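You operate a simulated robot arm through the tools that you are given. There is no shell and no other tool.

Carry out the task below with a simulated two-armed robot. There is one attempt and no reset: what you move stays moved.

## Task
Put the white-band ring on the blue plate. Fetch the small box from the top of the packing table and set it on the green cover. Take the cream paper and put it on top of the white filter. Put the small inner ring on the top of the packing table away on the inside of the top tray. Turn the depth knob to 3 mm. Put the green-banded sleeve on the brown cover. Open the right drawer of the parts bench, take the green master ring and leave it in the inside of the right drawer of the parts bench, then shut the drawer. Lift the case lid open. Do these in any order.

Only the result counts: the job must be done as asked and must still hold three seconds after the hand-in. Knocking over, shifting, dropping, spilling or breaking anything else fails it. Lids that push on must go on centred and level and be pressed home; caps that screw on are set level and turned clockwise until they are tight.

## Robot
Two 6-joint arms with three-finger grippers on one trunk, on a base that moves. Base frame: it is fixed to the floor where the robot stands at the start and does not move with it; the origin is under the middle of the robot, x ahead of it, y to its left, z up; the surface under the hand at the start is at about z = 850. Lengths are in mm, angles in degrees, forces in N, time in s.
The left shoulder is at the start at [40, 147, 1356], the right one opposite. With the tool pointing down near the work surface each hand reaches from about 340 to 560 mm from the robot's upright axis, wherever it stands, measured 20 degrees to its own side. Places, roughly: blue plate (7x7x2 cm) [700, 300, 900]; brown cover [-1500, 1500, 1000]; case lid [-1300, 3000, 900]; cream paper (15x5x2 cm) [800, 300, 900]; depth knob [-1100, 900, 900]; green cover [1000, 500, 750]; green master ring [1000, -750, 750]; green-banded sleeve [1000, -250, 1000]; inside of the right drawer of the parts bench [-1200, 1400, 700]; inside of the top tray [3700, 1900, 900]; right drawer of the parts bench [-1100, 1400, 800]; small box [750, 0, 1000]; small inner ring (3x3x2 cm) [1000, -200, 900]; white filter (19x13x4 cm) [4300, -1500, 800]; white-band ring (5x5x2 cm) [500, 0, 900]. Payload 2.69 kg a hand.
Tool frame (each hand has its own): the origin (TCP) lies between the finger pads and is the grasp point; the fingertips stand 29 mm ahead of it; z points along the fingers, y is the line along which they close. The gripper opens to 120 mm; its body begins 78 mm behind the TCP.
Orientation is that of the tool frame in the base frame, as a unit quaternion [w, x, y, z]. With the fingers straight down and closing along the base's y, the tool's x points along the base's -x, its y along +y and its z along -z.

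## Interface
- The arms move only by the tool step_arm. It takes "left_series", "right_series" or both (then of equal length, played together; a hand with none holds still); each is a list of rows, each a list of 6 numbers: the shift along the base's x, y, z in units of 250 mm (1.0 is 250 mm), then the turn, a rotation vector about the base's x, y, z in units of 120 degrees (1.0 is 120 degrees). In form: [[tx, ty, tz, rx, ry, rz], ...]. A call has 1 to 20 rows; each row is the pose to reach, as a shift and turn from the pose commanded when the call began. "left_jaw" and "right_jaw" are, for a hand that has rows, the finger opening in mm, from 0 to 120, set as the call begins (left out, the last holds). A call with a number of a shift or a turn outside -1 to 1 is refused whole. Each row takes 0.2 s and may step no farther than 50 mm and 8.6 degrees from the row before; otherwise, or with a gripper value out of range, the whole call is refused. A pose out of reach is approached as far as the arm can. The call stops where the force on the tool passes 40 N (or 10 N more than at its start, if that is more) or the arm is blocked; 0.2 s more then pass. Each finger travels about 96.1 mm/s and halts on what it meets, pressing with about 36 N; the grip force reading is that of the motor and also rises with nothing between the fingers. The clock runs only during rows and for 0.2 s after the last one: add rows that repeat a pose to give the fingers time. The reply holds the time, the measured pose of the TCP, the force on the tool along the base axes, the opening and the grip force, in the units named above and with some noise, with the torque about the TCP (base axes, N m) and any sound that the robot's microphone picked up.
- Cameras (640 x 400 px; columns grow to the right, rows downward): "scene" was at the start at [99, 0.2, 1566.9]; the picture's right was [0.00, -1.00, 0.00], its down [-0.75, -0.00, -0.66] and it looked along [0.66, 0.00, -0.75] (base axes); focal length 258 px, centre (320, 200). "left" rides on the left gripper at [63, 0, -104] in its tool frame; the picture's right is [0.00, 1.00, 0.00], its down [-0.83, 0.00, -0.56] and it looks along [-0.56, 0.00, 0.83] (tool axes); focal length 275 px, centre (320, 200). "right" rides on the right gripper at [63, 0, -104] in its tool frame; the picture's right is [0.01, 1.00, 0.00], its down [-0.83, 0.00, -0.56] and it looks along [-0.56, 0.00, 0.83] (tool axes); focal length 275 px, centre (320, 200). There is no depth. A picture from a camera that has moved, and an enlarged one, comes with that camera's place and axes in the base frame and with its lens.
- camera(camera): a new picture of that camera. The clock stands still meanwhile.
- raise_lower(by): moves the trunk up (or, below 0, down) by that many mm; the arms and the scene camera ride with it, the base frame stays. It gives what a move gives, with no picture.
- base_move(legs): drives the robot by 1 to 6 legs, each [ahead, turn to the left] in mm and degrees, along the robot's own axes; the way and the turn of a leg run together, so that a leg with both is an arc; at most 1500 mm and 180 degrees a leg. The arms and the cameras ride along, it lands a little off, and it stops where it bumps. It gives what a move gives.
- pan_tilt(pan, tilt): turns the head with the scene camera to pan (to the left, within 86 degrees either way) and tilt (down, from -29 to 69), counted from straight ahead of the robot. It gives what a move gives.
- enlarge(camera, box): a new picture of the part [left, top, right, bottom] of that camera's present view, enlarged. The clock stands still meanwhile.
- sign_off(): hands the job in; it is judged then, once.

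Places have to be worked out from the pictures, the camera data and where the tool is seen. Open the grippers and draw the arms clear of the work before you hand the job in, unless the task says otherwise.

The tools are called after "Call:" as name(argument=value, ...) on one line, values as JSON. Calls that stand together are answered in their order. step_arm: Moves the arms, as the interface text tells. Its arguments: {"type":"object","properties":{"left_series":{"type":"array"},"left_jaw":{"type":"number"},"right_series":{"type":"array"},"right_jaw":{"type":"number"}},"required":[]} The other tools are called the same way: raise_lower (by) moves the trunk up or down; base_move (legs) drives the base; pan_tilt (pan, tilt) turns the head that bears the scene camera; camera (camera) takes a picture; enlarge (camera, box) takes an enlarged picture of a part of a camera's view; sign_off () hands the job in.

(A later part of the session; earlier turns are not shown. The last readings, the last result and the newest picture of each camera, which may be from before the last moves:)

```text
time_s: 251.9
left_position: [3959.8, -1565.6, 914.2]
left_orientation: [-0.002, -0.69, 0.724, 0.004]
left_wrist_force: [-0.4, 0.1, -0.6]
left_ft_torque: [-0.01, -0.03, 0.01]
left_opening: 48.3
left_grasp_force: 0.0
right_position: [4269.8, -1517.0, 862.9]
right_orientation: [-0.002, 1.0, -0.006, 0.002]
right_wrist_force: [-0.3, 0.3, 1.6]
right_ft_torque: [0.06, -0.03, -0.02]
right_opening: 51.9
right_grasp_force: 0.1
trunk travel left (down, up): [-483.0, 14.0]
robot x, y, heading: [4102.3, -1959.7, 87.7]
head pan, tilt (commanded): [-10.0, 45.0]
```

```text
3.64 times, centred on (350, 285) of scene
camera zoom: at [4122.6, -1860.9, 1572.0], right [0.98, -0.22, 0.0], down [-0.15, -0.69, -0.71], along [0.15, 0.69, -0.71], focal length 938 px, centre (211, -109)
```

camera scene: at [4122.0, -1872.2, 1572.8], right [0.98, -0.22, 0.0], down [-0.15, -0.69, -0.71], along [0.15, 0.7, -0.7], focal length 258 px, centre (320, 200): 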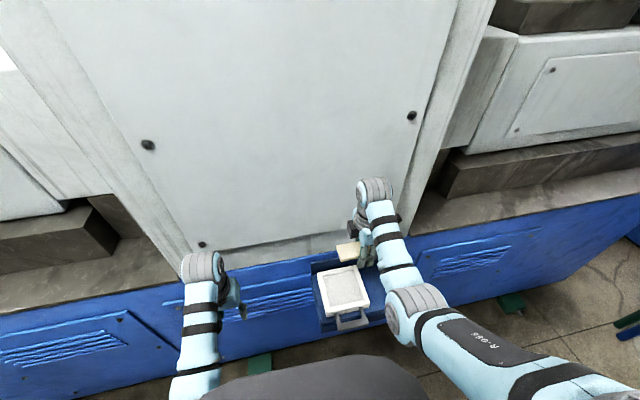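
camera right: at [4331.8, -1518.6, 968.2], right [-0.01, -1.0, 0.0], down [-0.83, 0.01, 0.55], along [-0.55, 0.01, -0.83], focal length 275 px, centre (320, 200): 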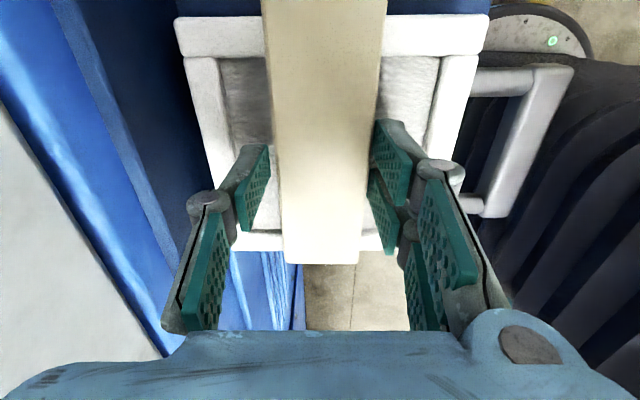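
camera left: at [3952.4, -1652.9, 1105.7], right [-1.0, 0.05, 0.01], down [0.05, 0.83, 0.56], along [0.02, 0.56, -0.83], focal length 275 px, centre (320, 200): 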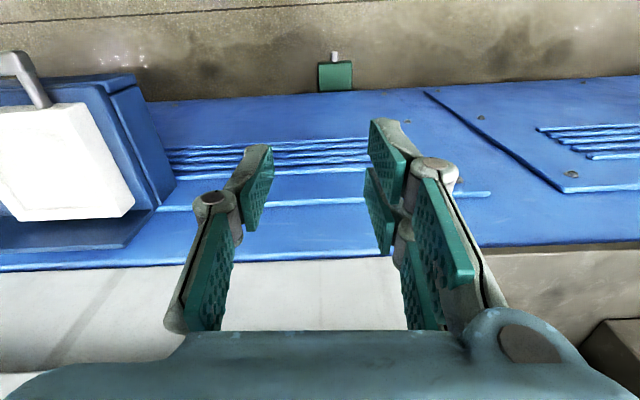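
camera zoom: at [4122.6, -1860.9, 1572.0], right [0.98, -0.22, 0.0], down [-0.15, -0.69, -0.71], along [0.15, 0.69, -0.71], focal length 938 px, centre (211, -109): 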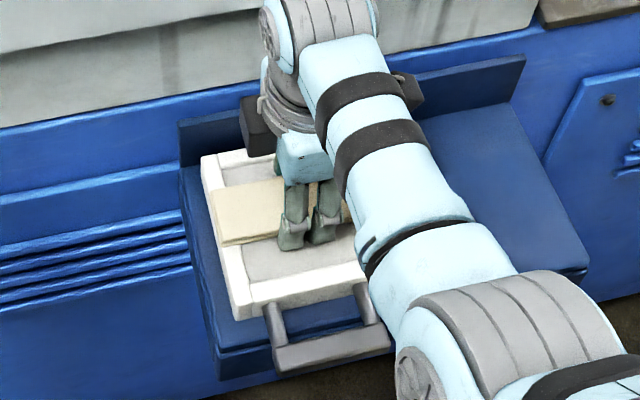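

The paper lies flat on the filter. I rise straight up with the fingers a little wider.

Call:
step_arm(right_series=[[0, 0, 0.02, 0, 0, 0], [0, 0, 0.08, 0, 0, 0], [0, 0, 0.2, 0, 0, 0], [0, 0, 0.36, 0, 0, 0]], right_jaw=58)

Call:
camera(camera="right")

Call:
enlarge(camera="scene", box=[290, 230, 410, 340])

```text
time_s: 252.9
left_position: [3958.6, -1565.9, 914.4]
left_orientation: [-0.003, -0.689, 0.724, 0.003]
left_wrist_force: [0.0, 0.2, 0.4]
left_ft_torque: [0.03, 0.0, 0.01]
left_opening: 47.9
left_grasp_force: 0.1
right_position: [4270.2, -1516.7, 952.3]
right_orientation: [-0.002, 1.0, -0.008, 0.002]
right_wrist_force: [-0.7, -0.4, 0.4]
right_ft_torque: [-0.01, 0.0, 0.01]
right_opening: 58.2
right_grasp_force: 0.0
trunk travel left (down, up): [-483.0, 14.0]
robot x, y, heading: [4100.6, -1962.5, 87.6]
head pan, tilt (commanded): [-10.0, 45.0]
```

```text
taken
camera right: at [4330.8, -1518.0, 1058.1], right [-0.01, -1.0, 0.0], down [-0.83, 0.01, 0.55], along [-0.55, 0.01, -0.83], focal length 275 px, centre (320, 200)
```

right: 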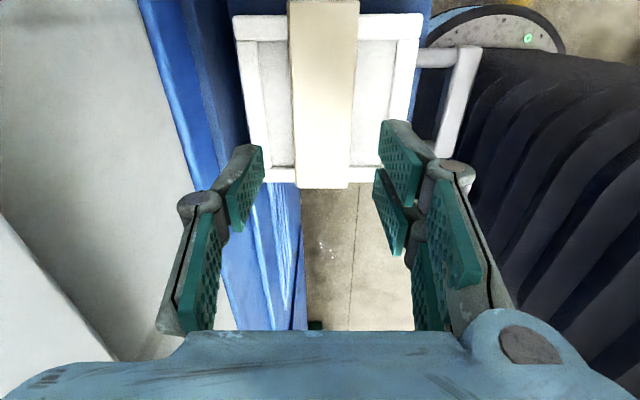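

```text
3.64 times, centred on (350, 285) of scene
camera zoom: at [4122.2, -1861.2, 1572.1], right [0.98, -0.22, 0.0], down [-0.15, -0.69, -0.71], along [0.15, 0.69, -0.71], focal length 938 px, centre (211, -109)
```

zoom: 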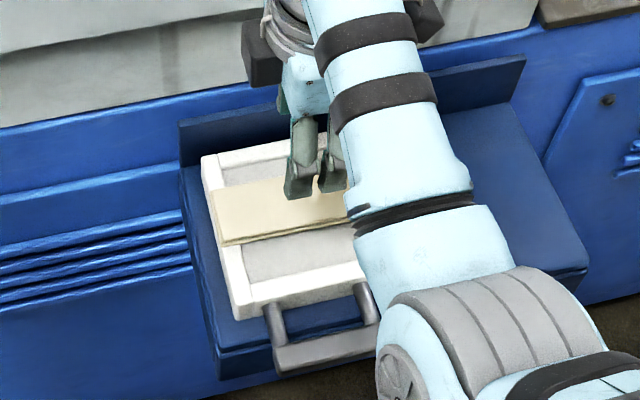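

The paper rests well on the white filter. Now I go back to the packing table for the green-banded sleeve and the green master ring.

Call:
base_move(legs=[[-200, 0], [0, 86], [1500, 0], [160, 0], [0, -13.5], [1010, 0]])

Call:
pan_tilt(pan=0, tilt=30)

Call:
camera(camera="scene")

```text
time_s: 271.8
left_position: [1080.9, -1653.5, 914.3]
left_orientation: [0.004, 0.985, -0.172, 0.0]
left_wrist_force: [0.0, -0.4, 0.0]
left_ft_torque: [-0.01, 0.02, 0.0]
left_opening: 48.1
left_grasp_force: 0.1
right_position: [1124.3, -1341.9, 953.7]
right_orientation: [-0.002, 0.807, 0.59, 0.0]
right_wrist_force: [-0.3, 0.1, -1.2]
right_ft_torque: [-0.01, 0.0, -0.01]
right_opening: 58.0
right_grasp_force: 0.0
trunk travel left (down, up): [-483.0, 14.0]
robot x, y, heading: [1498.8, -1631.6, 160.5]
head pan, tilt (commanded): [-10.0, 45.0]
```

```text
time_s: 272.6
left_position: [1080.1, -1653.8, 913.8]
left_orientation: [0.003, 0.985, -0.171, 0.0]
left_wrist_force: [0.1, -0.2, -0.1]
left_ft_torque: [-0.03, 0.01, -0.01]
left_opening: 48.1
left_grasp_force: 0.1
right_position: [1122.2, -1341.5, 952.0]
right_orientation: [-0.003, 0.808, 0.59, 0.001]
right_wrist_force: [-0.2, 0.1, 1.0]
right_ft_torque: [0.03, -0.03, 0.03]
right_opening: 58.0
right_grasp_force: 0.1
trunk travel left (down, up): [-483.0, 14.0]
robot x, y, heading: [1502.6, -1632.5, 160.5]
head pan, tilt (commanded): [0.0, 30.0]
```

```text
taken
camera scene: at [1395.6, -1592.4, 1594.6], right [0.33, 0.94, 0.0], down [0.47, -0.17, -0.87], along [-0.82, 0.29, -0.5], focal length 258 px, centre (320, 200)
```

scene: 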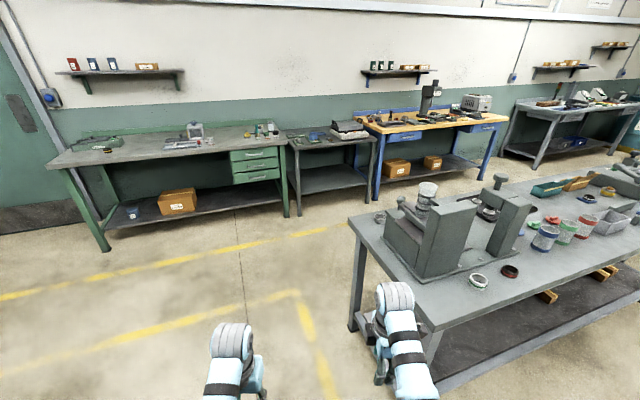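

I drive up along the far side to y about -550 and face the table, keeping back from the edge first.

Call:
base_move(legs=[[0, -70.5], [1082, 0], [0, 90]])

Call:
pan_tilt(pan=0, tilt=45)

Call:
camera(camera="scene")

Call:
camera(camera="left")

Call:
camera(camera="right")

```text
time_s: 284.9
left_position: [1097.8, -669.5, 913.6]
left_orientation: [0.004, 1.0, -0.028, 0.0]
left_wrist_force: [0.0, 0.3, -0.6]
left_ft_torque: [-0.02, 0.0, -0.01]
left_opening: 47.9
left_grasp_force: 0.0
right_position: [1050.4, -358.9, 951.9]
right_orientation: [-0.002, 0.715, 0.699, 0.0]
right_wrist_force: [0.4, -0.9, 0.3]
right_ft_torque: [-0.02, 0.0, 0.03]
right_opening: 58.5
right_grasp_force: 0.1
trunk travel left (down, up): [-483.0, 14.0]
robot x, y, heading: [1493.7, -530.5, 177.2]
head pan, tilt (commanded): [0.0, 30.0]
```

```text
time_s: 285.7
left_position: [1097.0, -671.2, 913.8]
left_orientation: [0.004, 1.0, -0.029, 0.0]
left_wrist_force: [0.8, -0.1, 0.8]
left_ft_torque: [0.01, 0.01, -0.04]
left_opening: 47.9
left_grasp_force: 0.1
right_position: [1051.0, -359.4, 952.4]
right_orientation: [-0.003, 0.715, 0.699, 0.0]
right_wrist_force: [0.2, -0.3, 0.3]
right_ft_torque: [0.02, 0.03, 0.02]
right_opening: 57.9
right_grasp_force: 0.0
trunk travel left (down, up): [-483.0, 14.0]
robot x, y, heading: [1493.0, -528.4, 176.8]
head pan, tilt (commanded): [0.0, 45.0]
```

```text
taken
camera scene: at [1392.0, -523.8, 1572.1], right [0.05, 1.0, 0.0], down [0.71, -0.04, -0.71], along [-0.71, 0.04, -0.71], focal length 258 px, centre (320, 200)
```

scene: 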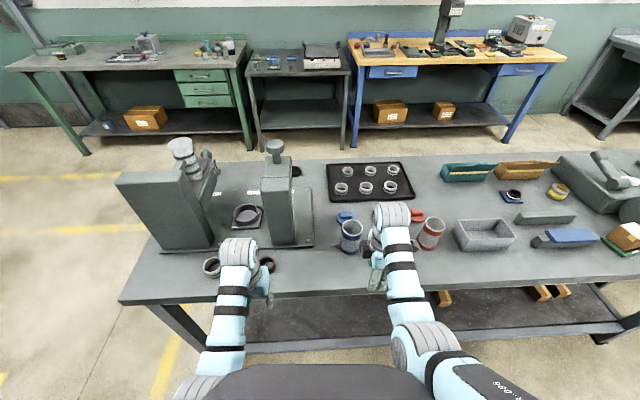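

```text
taken
camera left: at [1162.1, -673.3, 1018.2], right [-0.06, -1.0, 0.01], down [-0.83, 0.06, 0.56], along [-0.56, 0.03, -0.83], focal length 275 px, centre (320, 200)
```

left: 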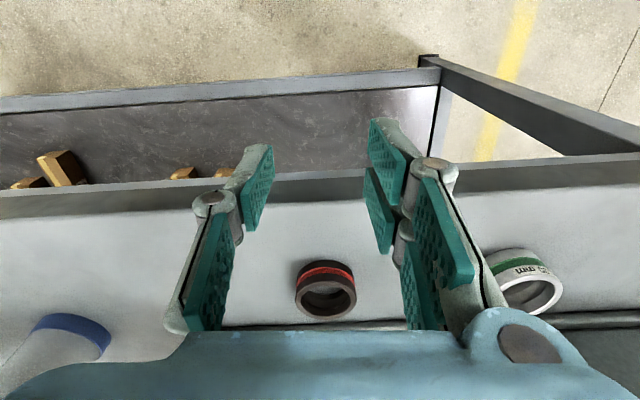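

```text
taken
camera right: at [1050.5, -297.3, 1057.7], right [1.0, -0.02, 0.0], down [-0.01, -0.83, 0.55], along [-0.01, -0.55, -0.83], focal length 275 px, centre (320, 200)
```

right: 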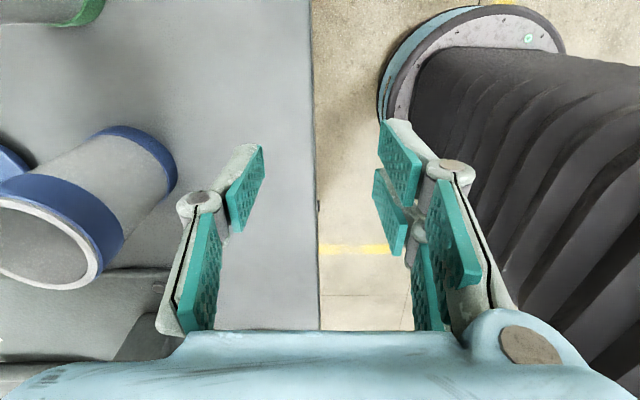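

The green master ring is at about [964,-833] (silver with a green band), and the red one at [971,-668] must be avoided. I position both hands (right over the sleeve's line, left toward the green ring) before driving in.

Call:
step_arm(left_series=[[-0.02, -0.08, 0.02, 0, 0, 0], [-0.04, -0.18, 0.04, 0, 0, 0], [-0.07, -0.28, 0.06, 0, 0, 0], [-0.1, -0.38, 0.08, 0, 0, 0], [-0.13, -0.48, 0.1, 0, 0, 0], [-0.148, -0.576, 0.104, 0, 0, 0]], right_series=[[-0.04, 0.06, 0.06, 0, 0, 0], [-0.08, 0.12, 0.1, 0, 0, 0], [-0.13, 0.18, 0.15, 0, 0, 0], [-0.18, 0.24, 0.2, 0, 0, 0], [-0.22, 0.3, 0.24, 0, 0, 0], [-0.264, 0.34, 0.272, 0, 0, 0]], left_jaw=100, right_jaw=90)

Call:
base_move(legs=[[85, 0]])

Call:
camera(camera="right")

Call:
camera(camera="left")

Call:
camera(camera="scene")

```text
time_s: 287.1
left_position: [1062.1, -814.6, 939.4]
left_orientation: [0.004, 1.0, -0.028, 0.0]
left_wrist_force: [0.5, -0.3, -0.4]
left_ft_torque: [0.01, 0.01, -0.02]
left_opening: 99.9
left_grasp_force: 0.1
right_position: [982.8, -276.1, 1020.4]
right_orientation: [-0.002, 0.715, 0.699, 0.001]
right_wrist_force: [-1.0, -0.1, -0.2]
right_ft_torque: [0.03, 0.03, 0.02]
right_opening: 90.0
right_grasp_force: 0.1
trunk travel left (down, up): [-483.0, 14.0]
robot x, y, heading: [1489.5, -530.9, 177.1]
head pan, tilt (commanded): [0.0, 45.0]
```

```text
time_s: 288.2
left_position: [988.9, -810.6, 944.4]
left_orientation: [0.003, 1.0, -0.029, -0.007]
left_wrist_force: [-1.1, -0.5, -0.6]
left_ft_torque: [0.07, -0.03, -0.01]
left_opening: 100.0
left_grasp_force: 0.2
right_position: [910.1, -271.0, 1026.3]
right_orientation: [-0.006, 0.715, 0.699, -0.004]
right_wrist_force: [-0.4, 0.5, -0.7]
right_ft_torque: [0.01, -0.04, 0.01]
right_opening: 90.3
right_grasp_force: 0.0
trunk travel left (down, up): [-483.0, 14.0]
robot x, y, heading: [1408.1, -527.0, 176.7]
head pan, tilt (commanded): [0.0, 45.0]
```

```text
taken
camera right: at [911.5, -208.8, 1132.1], right [1.0, -0.02, -0.02], down [-0.01, -0.83, 0.55], along [-0.02, -0.55, -0.83], focal length 275 px, centre (320, 200)
```

right: 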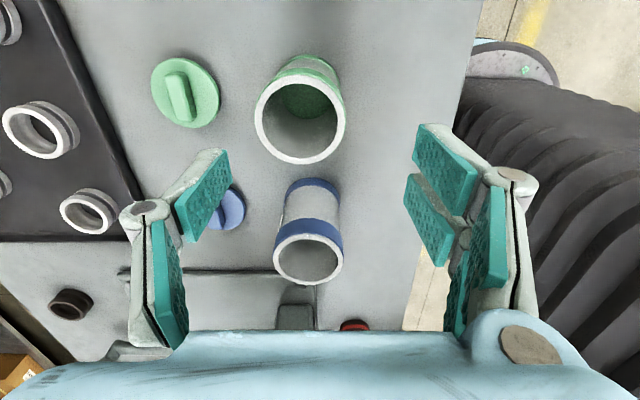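

```text
taken
camera left: at [1054.3, -813.4, 1048.1], right [-0.06, -1.0, 0.01], down [-0.82, 0.06, 0.57], along [-0.57, 0.03, -0.82], focal length 275 px, centre (320, 200)
```

left: 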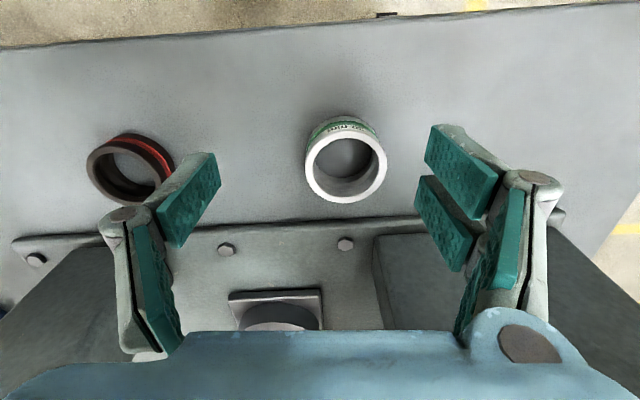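

```text
taken
camera scene: at [1321.4, -520.0, 1572.9], right [0.05, 1.0, 0.0], down [0.7, -0.04, -0.71], along [-0.71, 0.04, -0.7], focal length 258 px, centre (320, 200)
```

scene: 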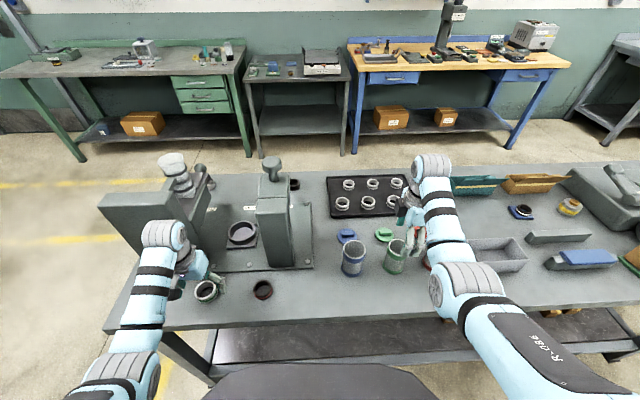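

I read the settled poses before going down.

Call:
step_arm(left_series=[[0, 0, 0, 0, 0, 0]], right_series=[[0, 0, 0, 0, 0, 0]])

Call:
camera(camera="left")

Call:
camera(camera="right")

```text
time_s: 288.6
left_position: [974.5, -809.4, 937.6]
left_orientation: [0.005, 1.0, -0.028, 0.001]
left_wrist_force: [-0.7, -0.5, -0.2]
left_ft_torque: [0.01, -0.08, -0.06]
left_opening: 99.8
left_grasp_force: 0.1
right_position: [893.2, -270.2, 1018.0]
right_orientation: [-0.001, 0.715, 0.699, 0.002]
right_wrist_force: [-1.2, 0.5, 0.0]
right_ft_torque: [-0.02, -0.09, 0.03]
right_opening: 90.1
right_grasp_force: 0.0
trunk travel left (down, up): [-483.0, 14.0]
robot x, y, heading: [1404.6, -523.9, 177.1]
head pan, tilt (commanded): [0.0, 45.0]
```

```text
taken
camera left: at [1037.3, -812.5, 1042.0], right [-0.06, -1.0, 0.01], down [-0.83, 0.06, 0.55], along [-0.55, 0.03, -0.83], focal length 275 px, centre (320, 200)
```

left: 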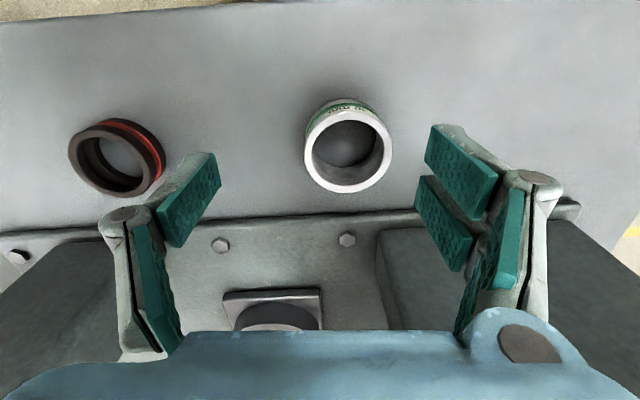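

```text
taken
camera right: at [893.3, -207.7, 1123.1], right [1.0, -0.02, 0.0], down [-0.02, -0.83, 0.55], along [-0.01, -0.55, -0.83], focal length 275 px, centre (320, 200)
```

right: 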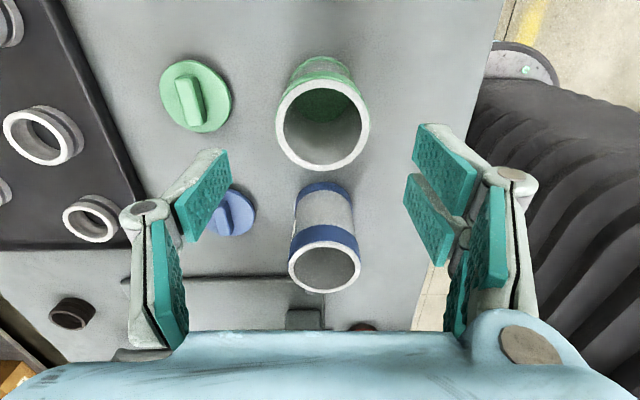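

Settled: the sleeve is exactly under the right hand, and the ring is at [966,-828]. I lower the left hand on the ring and the right hand on the sleeve.

Call:
step_arm(left_series=[[-0.034, -0.074, 0, 0, 0, 0], [-0.034, -0.074, -0.08, 0, 0, 0], [-0.034, -0.074, -0.16, 0, 0, 0], [-0.034, -0.074, -0.218, 0, 0, 0]], right_series=[[0.002, 0.002, -0.12, 0, 0, 0], [0.002, 0.002, -0.25, 0, 0, 0], [0.002, 0.002, -0.37, 0, 0, 0], [0.002, 0.002, -0.452, 0, 0, 0]])

Call:
camera(camera="left")

Call:
camera(camera="right")

```text
time_s: 289.6
left_position: [972.7, -828.3, 886.1]
left_orientation: [0.005, 1.0, -0.029, -0.003]
left_wrist_force: [0.3, 0.4, 0.5]
left_ft_torque: [0.04, 0.01, 0.03]
left_opening: 99.9
left_grasp_force: 0.0
right_position: [901.7, -269.8, 908.6]
right_orientation: [-0.003, 0.715, 0.699, -0.001]
right_wrist_force: [-1.3, -0.4, 0.0]
right_ft_torque: [0.01, -0.01, 0.0]
right_opening: 89.9
right_grasp_force: 0.0
trunk travel left (down, up): [-483.0, 14.0]
robot x, y, heading: [1409.1, -526.1, 176.8]
head pan, tilt (commanded): [0.0, 45.0]
```

```text
taken
camera left: at [1037.3, -831.6, 989.5], right [-0.06, -1.0, 0.01], down [-0.83, 0.06, 0.56], along [-0.56, 0.03, -0.83], focal length 275 px, centre (320, 200)
```

left: 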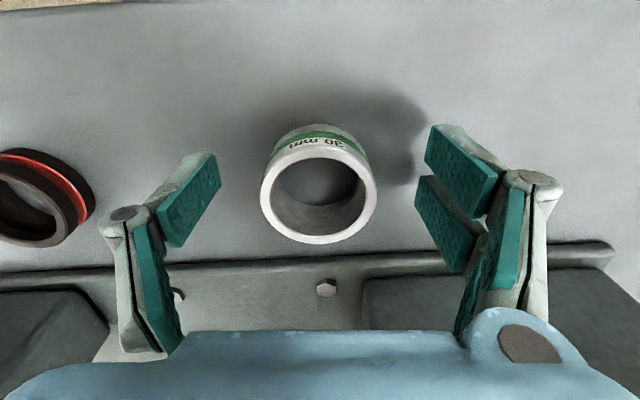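

```text
taken
camera right: at [902.6, -208.4, 1013.9], right [1.0, -0.02, -0.01], down [-0.01, -0.83, 0.55], along [-0.02, -0.55, -0.83], focal length 275 px, centre (320, 200)
```

right: 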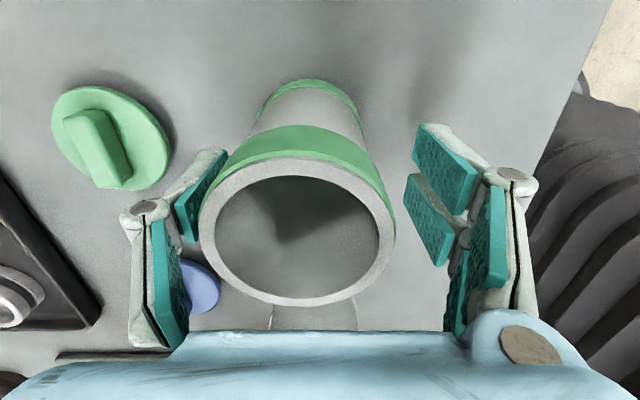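

Both hands read about 8 mm off in x, probably a sway from the motion. I wait a moment and read again.

Call:
step_arm(left_series=[[0, 0, 0, 0, 0, 0], [0, 0, 0, 0, 0, 0]], right_series=[[0, 0, 0, 0, 0, 0], [0, 0, 0, 0, 0, 0]])

Call:
camera(camera="right")

Call:
camera(camera="left")

```text
time_s: 290.2
left_position: [972.1, -828.9, 885.3]
left_orientation: [0.004, 1.0, -0.028, -0.003]
left_wrist_force: [0.5, 0.3, 0.4]
left_ft_torque: [-0.02, 0.01, 0.05]
left_opening: 99.9
left_grasp_force: 0.1
right_position: [900.5, -269.5, 908.1]
right_orientation: [-0.003, 0.715, 0.699, -0.002]
right_wrist_force: [-0.8, 0.2, 0.8]
right_ft_torque: [0.01, 0.02, -0.02]
right_opening: 90.0
right_grasp_force: 0.0
trunk travel left (down, up): [-483.0, 14.0]
robot x, y, heading: [1409.4, -526.3, 176.8]
head pan, tilt (commanded): [0.0, 45.0]
```

```text
taken
camera right: at [902.0, -208.2, 1013.8], right [1.0, -0.02, -0.01], down [-0.01, -0.83, 0.55], along [-0.02, -0.55, -0.83], focal length 275 px, centre (320, 200)
```

right: 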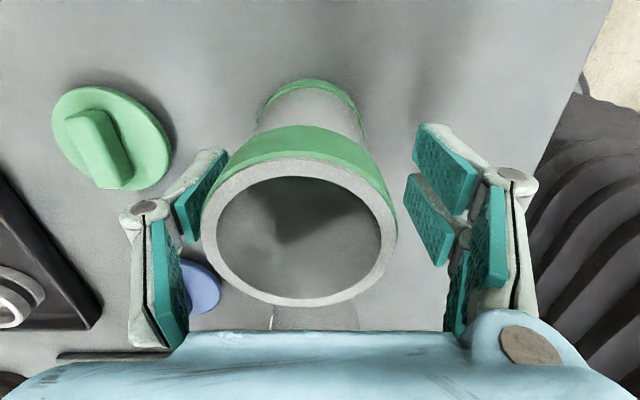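

```text
taken
camera left: at [1036.8, -831.2, 989.4], right [-0.06, -1.0, 0.01], down [-0.83, 0.06, 0.56], along [-0.56, 0.03, -0.83], focal length 275 px, centre (320, 200)
```

left: 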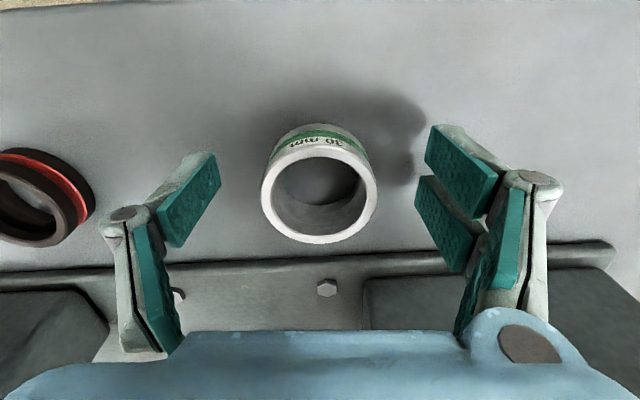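

The offset is steady, so I correct: both hands about 7 mm toward -x, the left 3 mm lower; then I close both.

Call:
step_arm(left_series=[[-0.024, 0, 0, 0, 0, 0], [-0.024, 0, -0.01, 0, 0, 0], [-0.024, 0, -0.01, 0, 0, 0]], right_series=[[-0.028, 0, 0, 0, 0, 0], [-0.028, 0, -0.008, 0, 0, 0], [-0.028, 0, -0.008, 0, 0, 0]])

Call:
camera(camera="right")

Call:
camera(camera="left")

```text
time_s: 291.0
left_position: [965.1, -827.4, 883.1]
left_orientation: [0.004, 1.0, -0.029, -0.001]
left_wrist_force: [-0.6, 0.1, 0.6]
left_ft_torque: [-0.01, -0.01, 0.03]
left_opening: 99.8
left_grasp_force: 0.0
right_position: [896.3, -271.5, 908.1]
right_orientation: [-0.004, 0.715, 0.699, -0.001]
right_wrist_force: [-0.2, 0.1, -0.5]
right_ft_torque: [0.02, 0.02, 0.02]
right_opening: 90.3
right_grasp_force: 0.0
trunk travel left (down, up): [-483.0, 14.0]
robot x, y, heading: [1407.9, -518.2, 176.6]
head pan, tilt (commanded): [0.0, 45.0]
```

```text
taken
camera right: at [896.9, -207.9, 1012.9], right [1.0, -0.02, -0.01], down [-0.01, -0.83, 0.55], along [-0.02, -0.55, -0.83], focal length 275 px, centre (320, 200)
```

right: 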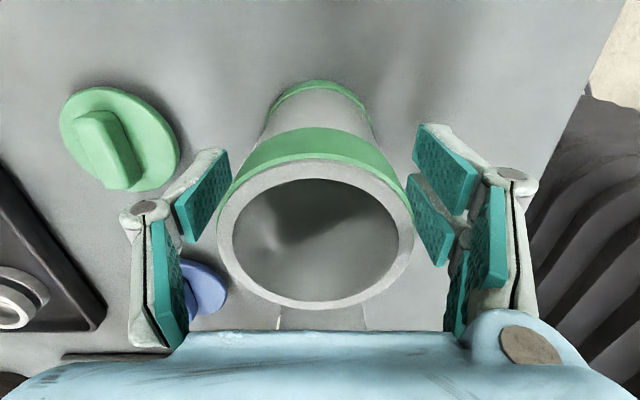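

```text
taken
camera left: at [1030.5, -831.2, 987.5], right [-0.06, -1.0, 0.01], down [-0.83, 0.06, 0.56], along [-0.56, 0.03, -0.83], focal length 275 px, centre (320, 200)
```

left: 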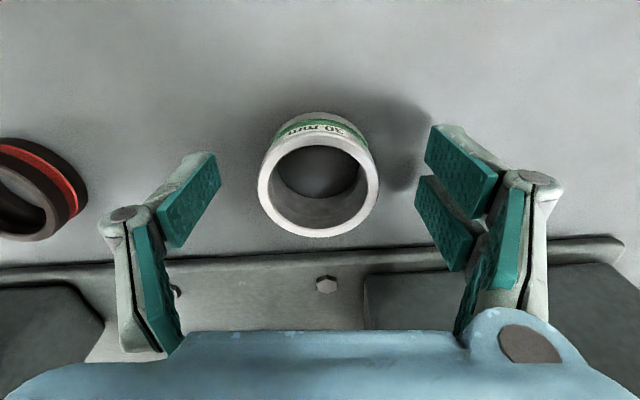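

Both objects are centred. I close both hands.

Call:
step_arm(left_series=[[0, 0, 0, 0, 0, 0], [0, 0, 0, 0, 0, 0], [0, 0, 0, 0, 0, 0], [0, 0, 0, 0, 0, 0]], right_series=[[0, 0, 0, 0, 0, 0], [0, 0, 0, 0, 0, 0], [0, 0, 0, 0, 0, 0], [0, 0, 0, 0, 0, 0]], left_jaw=40, right_jaw=50)

Call:
camera(camera="right")

Call:
camera(camera="left")

```text
time_s: 292.0
left_position: [965.3, -828.0, 883.1]
left_orientation: [0.004, 1.0, -0.029, -0.002]
left_wrist_force: [-0.4, 0.7, 0.7]
left_ft_torque: [0.07, 0.0, 0.02]
left_opening: 56.0
left_grasp_force: 35.2
right_position: [895.7, -269.7, 907.0]
right_orientation: [-0.004, 0.715, 0.699, -0.001]
right_wrist_force: [-1.3, 0.0, 1.3]
right_ft_torque: [-0.01, -0.01, 0.02]
right_opening: 58.5
right_grasp_force: 36.3
trunk travel left (down, up): [-483.0, 14.0]
robot x, y, heading: [1407.2, -524.7, 177.0]
head pan, tilt (commanded): [0.0, 45.0]
```

```text
taken
camera right: at [896.5, -207.9, 1012.8], right [1.0, -0.02, -0.01], down [-0.01, -0.83, 0.55], along [-0.02, -0.55, -0.83], focal length 275 px, centre (320, 200)
```

right: 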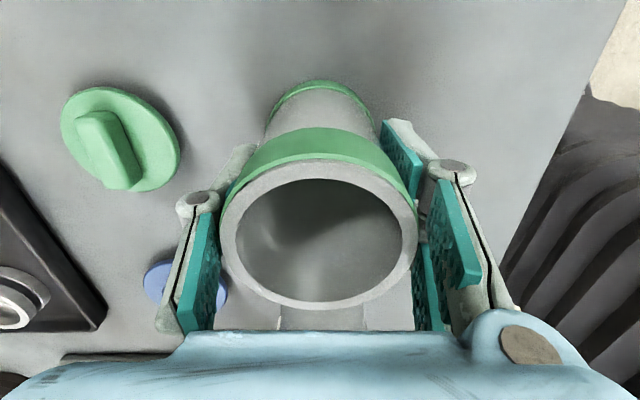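

```text
taken
camera left: at [1030.2, -831.3, 987.3], right [-0.06, -1.0, 0.01], down [-0.83, 0.06, 0.56], along [-0.56, 0.03, -0.83], focal length 275 px, centre (320, 200)
```

left: 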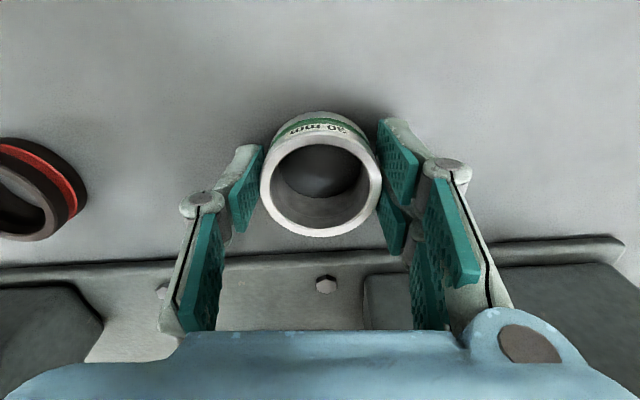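

Both are gripped (ring 56 mm, sleeve 58.5 mm). I lift both and back away from the table.

Call:
step_arm(left_series=[[0, 0, 0.06, 0, 0, 0], [0, 0, 0.14, 0, 0, 0], [0, 0, 0.24, 0, 0, 0], [0, 0, 0.28, 0, 0, 0]], right_series=[[0, 0, 0.06, 0, 0, 0], [0, 0, 0.16, 0, 0, 0], [0, 0, 0.28, 0, 0, 0], [0, 0, 0.4, 0, 0, 0]])

Call:
camera(camera="right")

Call:
camera(camera="left")

```text
time_s: 293.0
left_position: [965.3, -828.9, 953.4]
left_orientation: [0.005, 1.0, -0.028, -0.002]
left_wrist_force: [-0.8, 0.3, -1.4]
left_ft_torque: [-0.01, -0.03, 0.02]
left_opening: 56.2
left_grasp_force: 36.1
right_position: [893.6, -268.0, 1009.5]
right_orientation: [-0.002, 0.716, 0.699, -0.001]
right_wrist_force: [-0.9, 0.0, -0.4]
right_ft_torque: [-0.03, 0.05, 0.02]
right_opening: 58.7
right_grasp_force: 35.3
trunk travel left (down, up): [-483.0, 14.0]
robot x, y, heading: [1408.5, -525.6, 177.0]
head pan, tilt (commanded): [0.0, 45.0]
```

```text
taken
camera right: at [894.7, -206.8, 1113.9], right [1.0, -0.02, -0.01], down [-0.01, -0.83, 0.55], along [-0.01, -0.55, -0.83], focal length 275 px, centre (320, 200)
```

right: 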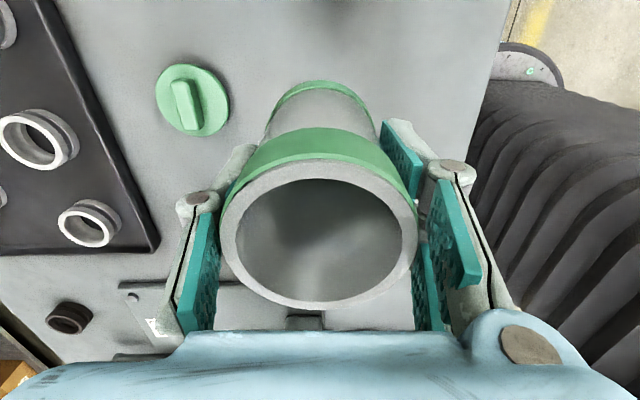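

```text
taken
camera left: at [1030.2, -830.9, 1057.7], right [-0.06, -1.0, 0.01], down [-0.83, 0.06, 0.56], along [-0.56, 0.03, -0.83], focal length 275 px, centre (320, 200)
```

left: 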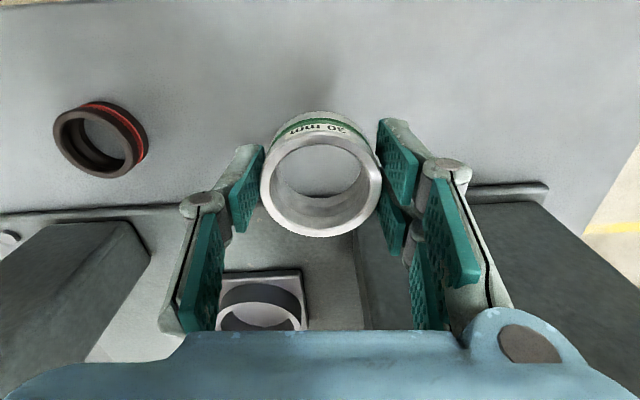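

Both are held. I back off, draw the left hand in, and drive round the right end of the table toward the parts bench.

Call:
base_move(legs=[[-95, 0]])

Call:
step_arm(left_series=[[0, 0.12, 0, 0, 0, 0], [0, 0.24, 0, 0, 0, 0], [0, 0.36, 0, 0, 0, 0], [0, 0.48, 0, 0, 0, 0]])

Call:
base_move(legs=[[0, 93], [1100, 0], [0, -90]])

Call:
camera(camera="scene")

```text
time_s: 294.1
left_position: [1054.8, -833.1, 951.3]
left_orientation: [0.005, 1.0, -0.028, 0.001]
left_wrist_force: [-0.8, 0.4, -1.8]
left_ft_torque: [0.02, -0.06, -0.02]
left_opening: 55.9
left_grasp_force: 36.1
right_position: [984.0, -273.4, 1004.7]
right_orientation: [-0.001, 0.715, 0.699, 0.002]
right_wrist_force: [-0.5, 0.6, -1.6]
right_ft_torque: [0.0, -0.06, 0.01]
right_opening: 58.6
right_grasp_force: 36.0
trunk travel left (down, up): [-483.0, 14.0]
robot x, y, heading: [1504.2, -528.2, 176.9]
head pan, tilt (commanded): [0.0, 45.0]
```

```text
time_s: 295.1
left_position: [1063.6, -710.3, 953.2]
left_orientation: [0.006, 1.0, -0.029, -0.003]
left_wrist_force: [0.2, 0.7, -1.4]
left_ft_torque: [-0.04, 0.01, 0.05]
left_opening: 55.9
left_grasp_force: 35.7
right_position: [991.5, -273.8, 1008.9]
right_orientation: [-0.003, 0.715, 0.699, -0.002]
right_wrist_force: [0.5, 0.2, -0.7]
right_ft_torque: [-0.01, -0.01, 0.04]
right_opening: 58.6
right_grasp_force: 35.9
trunk travel left (down, up): [-483.0, 14.0]
robot x, y, heading: [1505.8, -529.8, 177.0]
head pan, tilt (commanded): [0.0, 45.0]
```

```text
time_s: 297.2
left_position: [1212.3, -908.2, 953.9]
left_orientation: [0.005, 0.973, 0.23, -0.001]
left_wrist_force: [-0.4, -0.1, -1.5]
left_ft_torque: [0.02, -0.01, 0.01]
left_opening: 55.9
left_grasp_force: 35.5
right_position: [930.7, -550.0, 1007.2]
right_orientation: [-0.008, 0.519, 0.854, 0.015]
right_wrist_force: [0.0, 0.3, -0.9]
right_ft_torque: [-0.02, 0.01, -0.01]
right_opening: 58.6
right_grasp_force: 35.8
trunk travel left (down, up): [-483.0, 14.0]
robot x, y, heading: [1504.3, -531.6, -153.3]
head pan, tilt (commanded): [0.0, 45.0]
stopped in leg 1: the force on the tool passed its limit at 115 N (the readings are from after the stop); the commanded pose is now the measured one
```

```text
taken
camera scene: at [1413.8, -574.9, 1572.0], right [-0.45, 0.89, 0.0], down [0.63, 0.32, -0.71], along [-0.63, -0.32, -0.71], focal length 258 px, centre (320, 200)
```

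scene: 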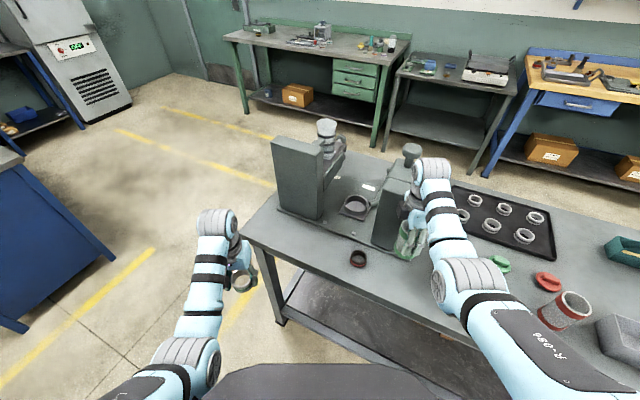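

The right hand bumped the press while turning. I stop and look at what happened before moving on.

Call:
camera(camera="right")

Call:
enlarge(camera="scene", box=[260, 110, 560, 310])

Call:
camera(camera="left")

```text
taken
camera right: at [899.8, -498.7, 1114.4], right [0.89, 0.46, 0.02], down [0.38, -0.75, 0.53], along [0.26, -0.46, -0.85], focal length 275 px, centre (320, 200)
```

right: 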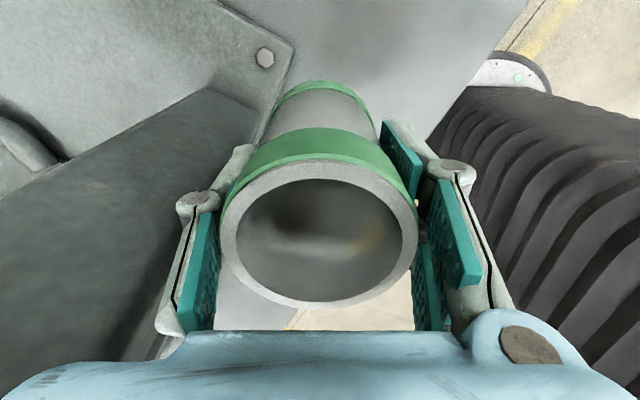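

```text
2.00 times, centred on (410, 210) of scene
camera zoom: at [1413.8, -574.9, 1572.0], right [-0.45, 0.89, 0.0], down [0.63, 0.32, -0.71], along [-0.63, -0.32, -0.71], focal length 516 px, centre (140, 180)
```

zoom: 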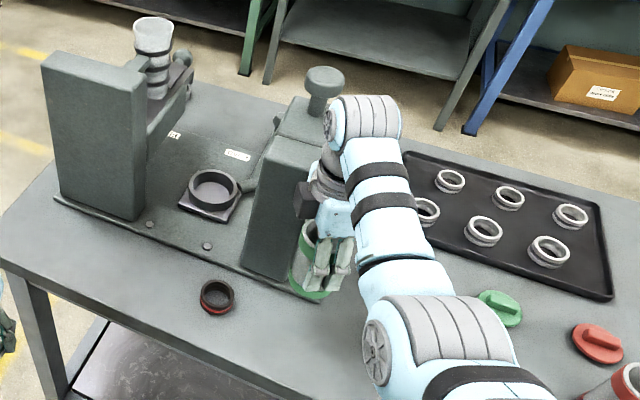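

```text
taken
camera left: at [1270.1, -878.6, 1057.0], right [0.44, -0.9, 0.01], down [-0.75, -0.36, 0.56], along [-0.5, -0.26, -0.83], focal length 275 px, centre (320, 200)
```

left: 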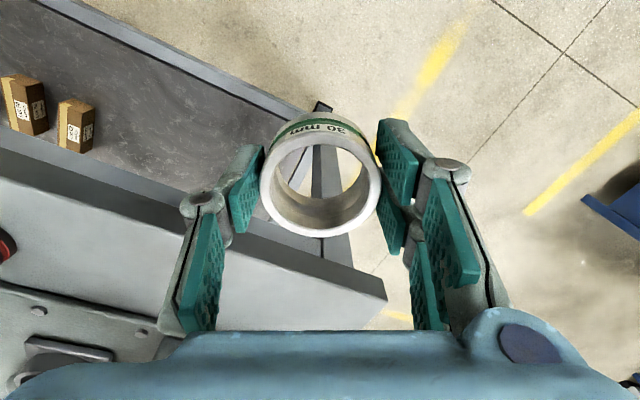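

The right finger leans against the press column; the sleeve and ring are still held. I turn back right, retreat farther, and check the table.

Call:
base_move(legs=[[0, -14], [-150, 0]])

Call:
camera(camera="scene")

Call:
enlarge(camera="scene", box=[240, 110, 560, 310])

```text
time_s: 299.5
left_position: [1270.7, -793.5, 951.3]
left_orientation: [0.005, 0.994, 0.109, 0.001]
left_wrist_force: [-0.1, 0.2, -2.2]
left_ft_torque: [-0.02, -0.04, 0.03]
left_opening: 56.1
left_grasp_force: 35.9
right_position: [1083.4, -379.0, 1005.0]
right_orientation: [-0.004, 0.619, 0.785, 0.017]
right_wrist_force: [-0.3, 0.5, -1.7]
right_ft_torque: [-0.01, -0.03, -0.03]
right_opening: 58.4
right_grasp_force: 36.0
trunk travel left (down, up): [-483.0, 14.0]
robot x, y, heading: [1651.8, -496.2, -167.4]
head pan, tilt (commanded): [0.0, 45.0]
```

```text
taken
camera scene: at [1544.7, -519.8, 1571.5], right [-0.22, 0.98, 0.0], down [0.69, 0.16, -0.7], along [-0.69, -0.16, -0.71], focal length 258 px, centre (320, 200)
```

scene: 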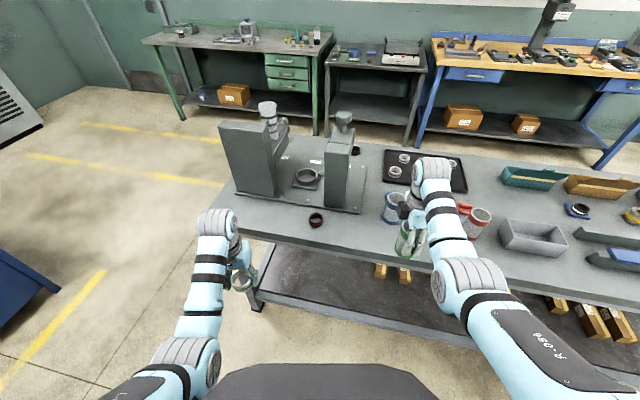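

```text
2.00 times, centred on (400, 210) of scene
camera zoom: at [1544.7, -519.8, 1571.5], right [-0.22, 0.98, 0.0], down [0.69, 0.16, -0.7], along [-0.69, -0.16, -0.71], focal length 516 px, centre (160, 180)
```

zoom: 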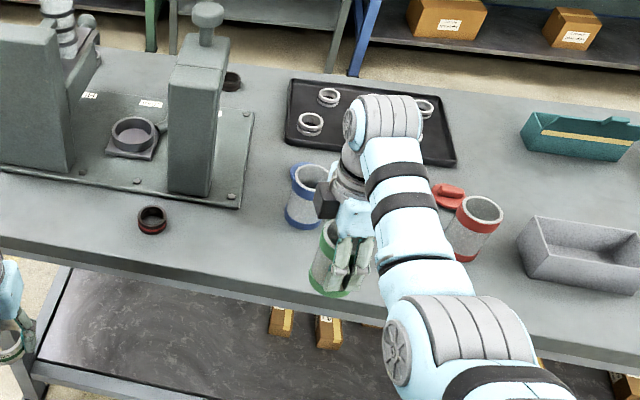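

Nothing on the table has shifted and both pieces are still held. I now turn farther from the press and continue round the table.

Call:
base_move(legs=[[0, 69], [1130, 0], [0, -81]])

Call:
camera(camera="scene")

```text
time_s: 311.6
left_position: [1044.1, -1793.2, 952.4]
left_orientation: [0.005, 1.0, -0.002, -0.002]
left_wrist_force: [0.6, 0.7, -2.1]
left_ft_torque: [-0.01, -0.02, 0.03]
left_opening: 56.2
left_grasp_force: 36.1
right_position: [953.6, -1346.6, 1007.6]
right_orientation: [-0.005, 0.704, 0.71, 0.017]
right_wrist_force: [0.2, 0.3, -0.3]
right_ft_torque: [0.0, 0.01, 0.0]
right_opening: 58.4
right_grasp_force: 36.2
trunk travel left (down, up): [-483.0, 14.0]
robot x, y, heading: [1474.6, -1587.4, 179.9]
head pan, tilt (commanded): [0.0, 45.0]
```

```text
taken
camera scene: at [1374.6, -1586.8, 1572.0], right [0.0, 1.0, 0.0], down [0.71, 0.0, -0.71], along [-0.71, 0.0, -0.71], focal length 258 px, centre (320, 200)
```

scene: 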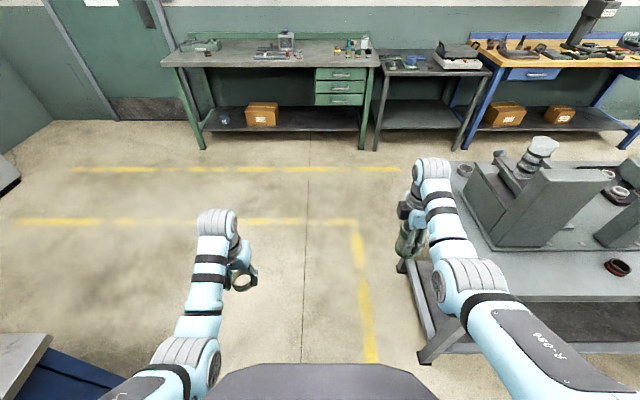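

The path along the table's end is clear. I drive through to the near side and turn to face along +y.

Call:
base_move(legs=[[1500, 0], [260, 0], [0, -90]])

Call:
pan_tilt(pan=40, tilt=25)

Call:
camera(camera="scene")

```text
time_s: 324.2
left_position: [-470.4, -1132.8, 952.4]
left_orientation: [-0.003, -0.7, 0.714, 0.004]
left_wrist_force: [0.1, -0.2, -1.5]
left_ft_torque: [-0.06, -0.01, 0.01]
left_opening: 55.8
left_grasp_force: 35.6
right_position: [-21.2, -1049.5, 1007.9]
right_orientation: [0.008, 1.0, -0.004, 0.015]
right_wrist_force: [0.6, 0.1, -1.2]
right_ft_torque: [-0.02, 0.01, 0.03]
right_opening: 58.3
right_grasp_force: 36.0
trunk travel left (down, up): [-483.0, 14.0]
robot x, y, heading: [-272.2, -1570.3, 89.3]
head pan, tilt (commanded): [0.0, 45.0]
```

```text
time_s: 325.3
left_position: [-471.1, -1132.9, 953.8]
left_orientation: [-0.003, -0.699, 0.715, 0.006]
left_wrist_force: [-0.3, 0.1, -2.1]
left_ft_torque: [0.01, -0.01, -0.01]
left_opening: 56.3
left_grasp_force: 36.2
right_position: [-22.4, -1050.7, 1008.9]
right_orientation: [0.01, 1.0, -0.004, 0.015]
right_wrist_force: [0.1, 0.3, -0.6]
right_ft_torque: [0.0, 0.02, -0.03]
right_opening: 58.7
right_grasp_force: 35.8
trunk travel left (down, up): [-483.0, 14.0]
robot x, y, heading: [-274.0, -1567.8, 89.0]
head pan, tilt (commanded): [40.0, 25.0]
```

```text
taken
camera scene: at [-328.8, -1475.7, 1602.6], right [0.78, 0.63, 0.0], down [0.27, -0.33, -0.91], along [-0.57, 0.7, -0.42], focal length 258 px, centre (320, 200)
```

scene: 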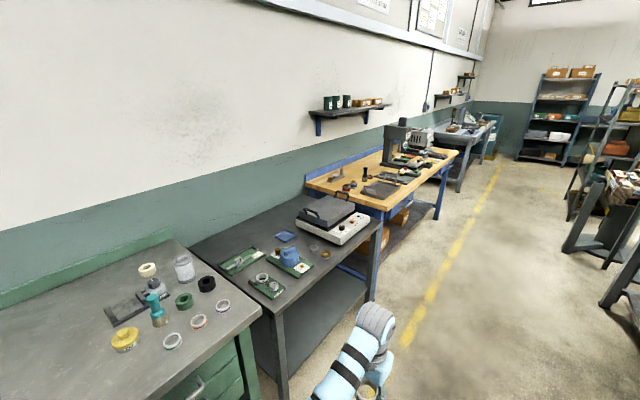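

I drive on along the aisle to y about 1200 and then face the parts bench.

Call:
base_move(legs=[[1500, 0], [1270, 0], [0, 90]])

Call:
pan_tilt(pan=0, tilt=35)

Call:
camera(camera="scene")

Call:
enlarge(camera="scene", box=[160, 60, 640, 310])

```text
time_s: 342.5
left_position: [-679.7, 992.6, 953.9]
left_orientation: [0.005, 1.0, -0.008, -0.001]
left_wrist_force: [-0.1, -0.2, -2.2]
left_ft_torque: [0.03, -0.01, 0.02]
left_opening: 56.1
left_grasp_force: 35.8
right_position: [-766.0, 1439.8, 1007.7]
right_orientation: [-0.004, 0.709, 0.705, 0.016]
right_wrist_force: [-0.6, -0.3, -0.7]
right_ft_torque: [-0.01, 0.03, 0.03]
right_opening: 58.5
right_grasp_force: 35.8
trunk travel left (down, up): [-483.0, 14.0]
robot x, y, heading: [-244.6, 1192.4, 179.4]
head pan, tilt (commanded): [40.0, 25.0]
```

```text
time_s: 343.6
left_position: [-680.4, 992.7, 954.1]
left_orientation: [0.005, 1.0, -0.008, -0.002]
left_wrist_force: [0.4, 1.1, -1.8]
left_ft_torque: [0.0, -0.03, 0.0]
left_opening: 56.2
left_grasp_force: 36.1
right_position: [-763.9, 1438.2, 1007.6]
right_orientation: [-0.005, 0.709, 0.705, 0.017]
right_wrist_force: [-0.4, 0.1, -0.2]
right_ft_torque: [-0.02, -0.02, 0.0]
right_opening: 58.4
right_grasp_force: 35.9
trunk travel left (down, up): [-483.0, 14.0]
robot x, y, heading: [-246.1, 1192.6, 179.0]
head pan, tilt (commanded): [0.0, 35.0]
```

```text
taken
camera scene: at [-354.3, 1193.5, 1586.8], right [0.01, 1.0, 0.0], down [0.57, -0.01, -0.82], along [-0.82, 0.01, -0.57], focal length 258 px, centre (320, 200)
```

scene: 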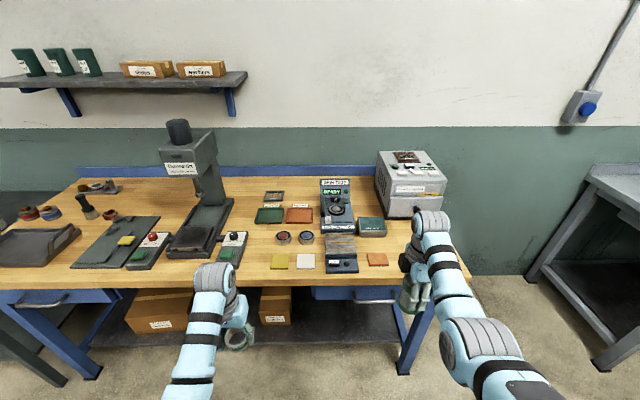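

```text
1.33 times, centred on (400, 185) of scene
camera zoom: at [-354.3, 1193.5, 1586.8], right [0.01, 1.0, 0.0], down [0.57, -0.01, -0.82], along [-0.82, 0.01, -0.57], focal length 344 px, centre (213, 220)
```

zoom: 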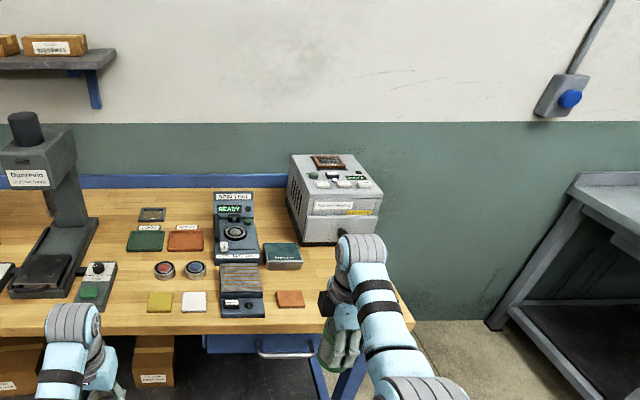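

Call:
enlarge(camera="scene", box=[300, 130, 480, 290])

Call:
enlarge(camera="scene", box=[60, 110, 300, 290])

Call:
enlarge(camera="scene", box=[240, 170, 400, 290])

```text
2.50 times, centred on (390, 210) of scene
camera zoom: at [-354.3, 1193.5, 1586.8], right [0.01, 1.0, 0.0], down [0.57, -0.01, -0.82], along [-0.82, 0.01, -0.57], focal length 645 px, centre (145, 175)
```

zoom: 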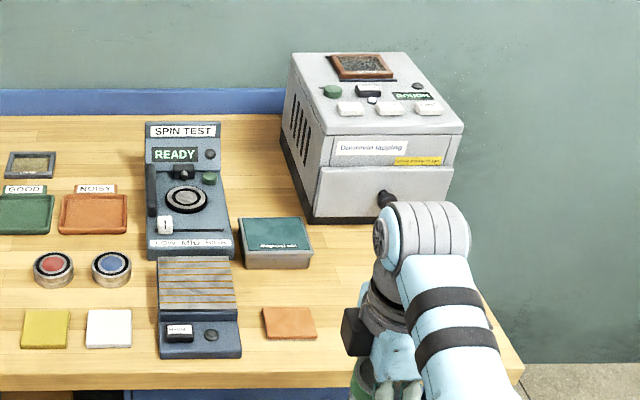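

```text
2.22 times, centred on (180, 200) of scene
camera zoom: at [-354.3, 1193.5, 1586.8], right [0.01, 1.0, 0.0], down [0.57, -0.01, -0.82], along [-0.82, 0.01, -0.57], focal length 573 px, centre (631, 200)
```

zoom: 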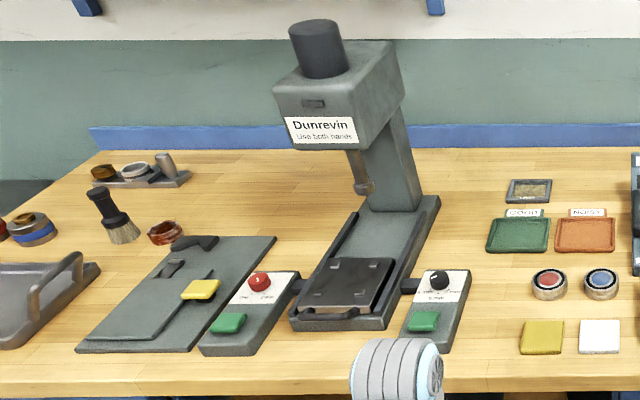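

```text
3.33 times, centred on (320, 230) of scene
camera zoom: at [-354.3, 1193.5, 1586.8], right [0.01, 1.0, 0.0], down [0.57, -0.01, -0.82], along [-0.82, 0.01, -0.57], focal length 860 px, centre (320, 100)
```

zoom: 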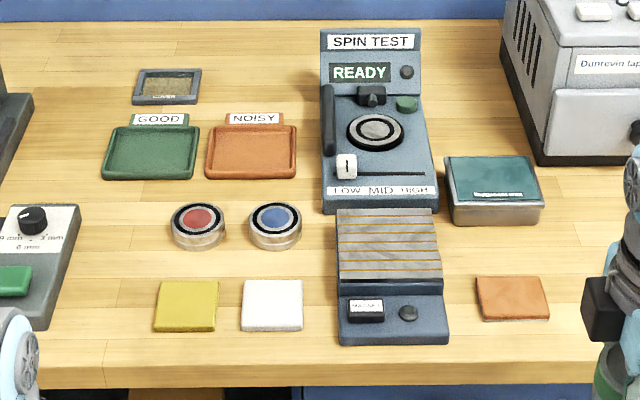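

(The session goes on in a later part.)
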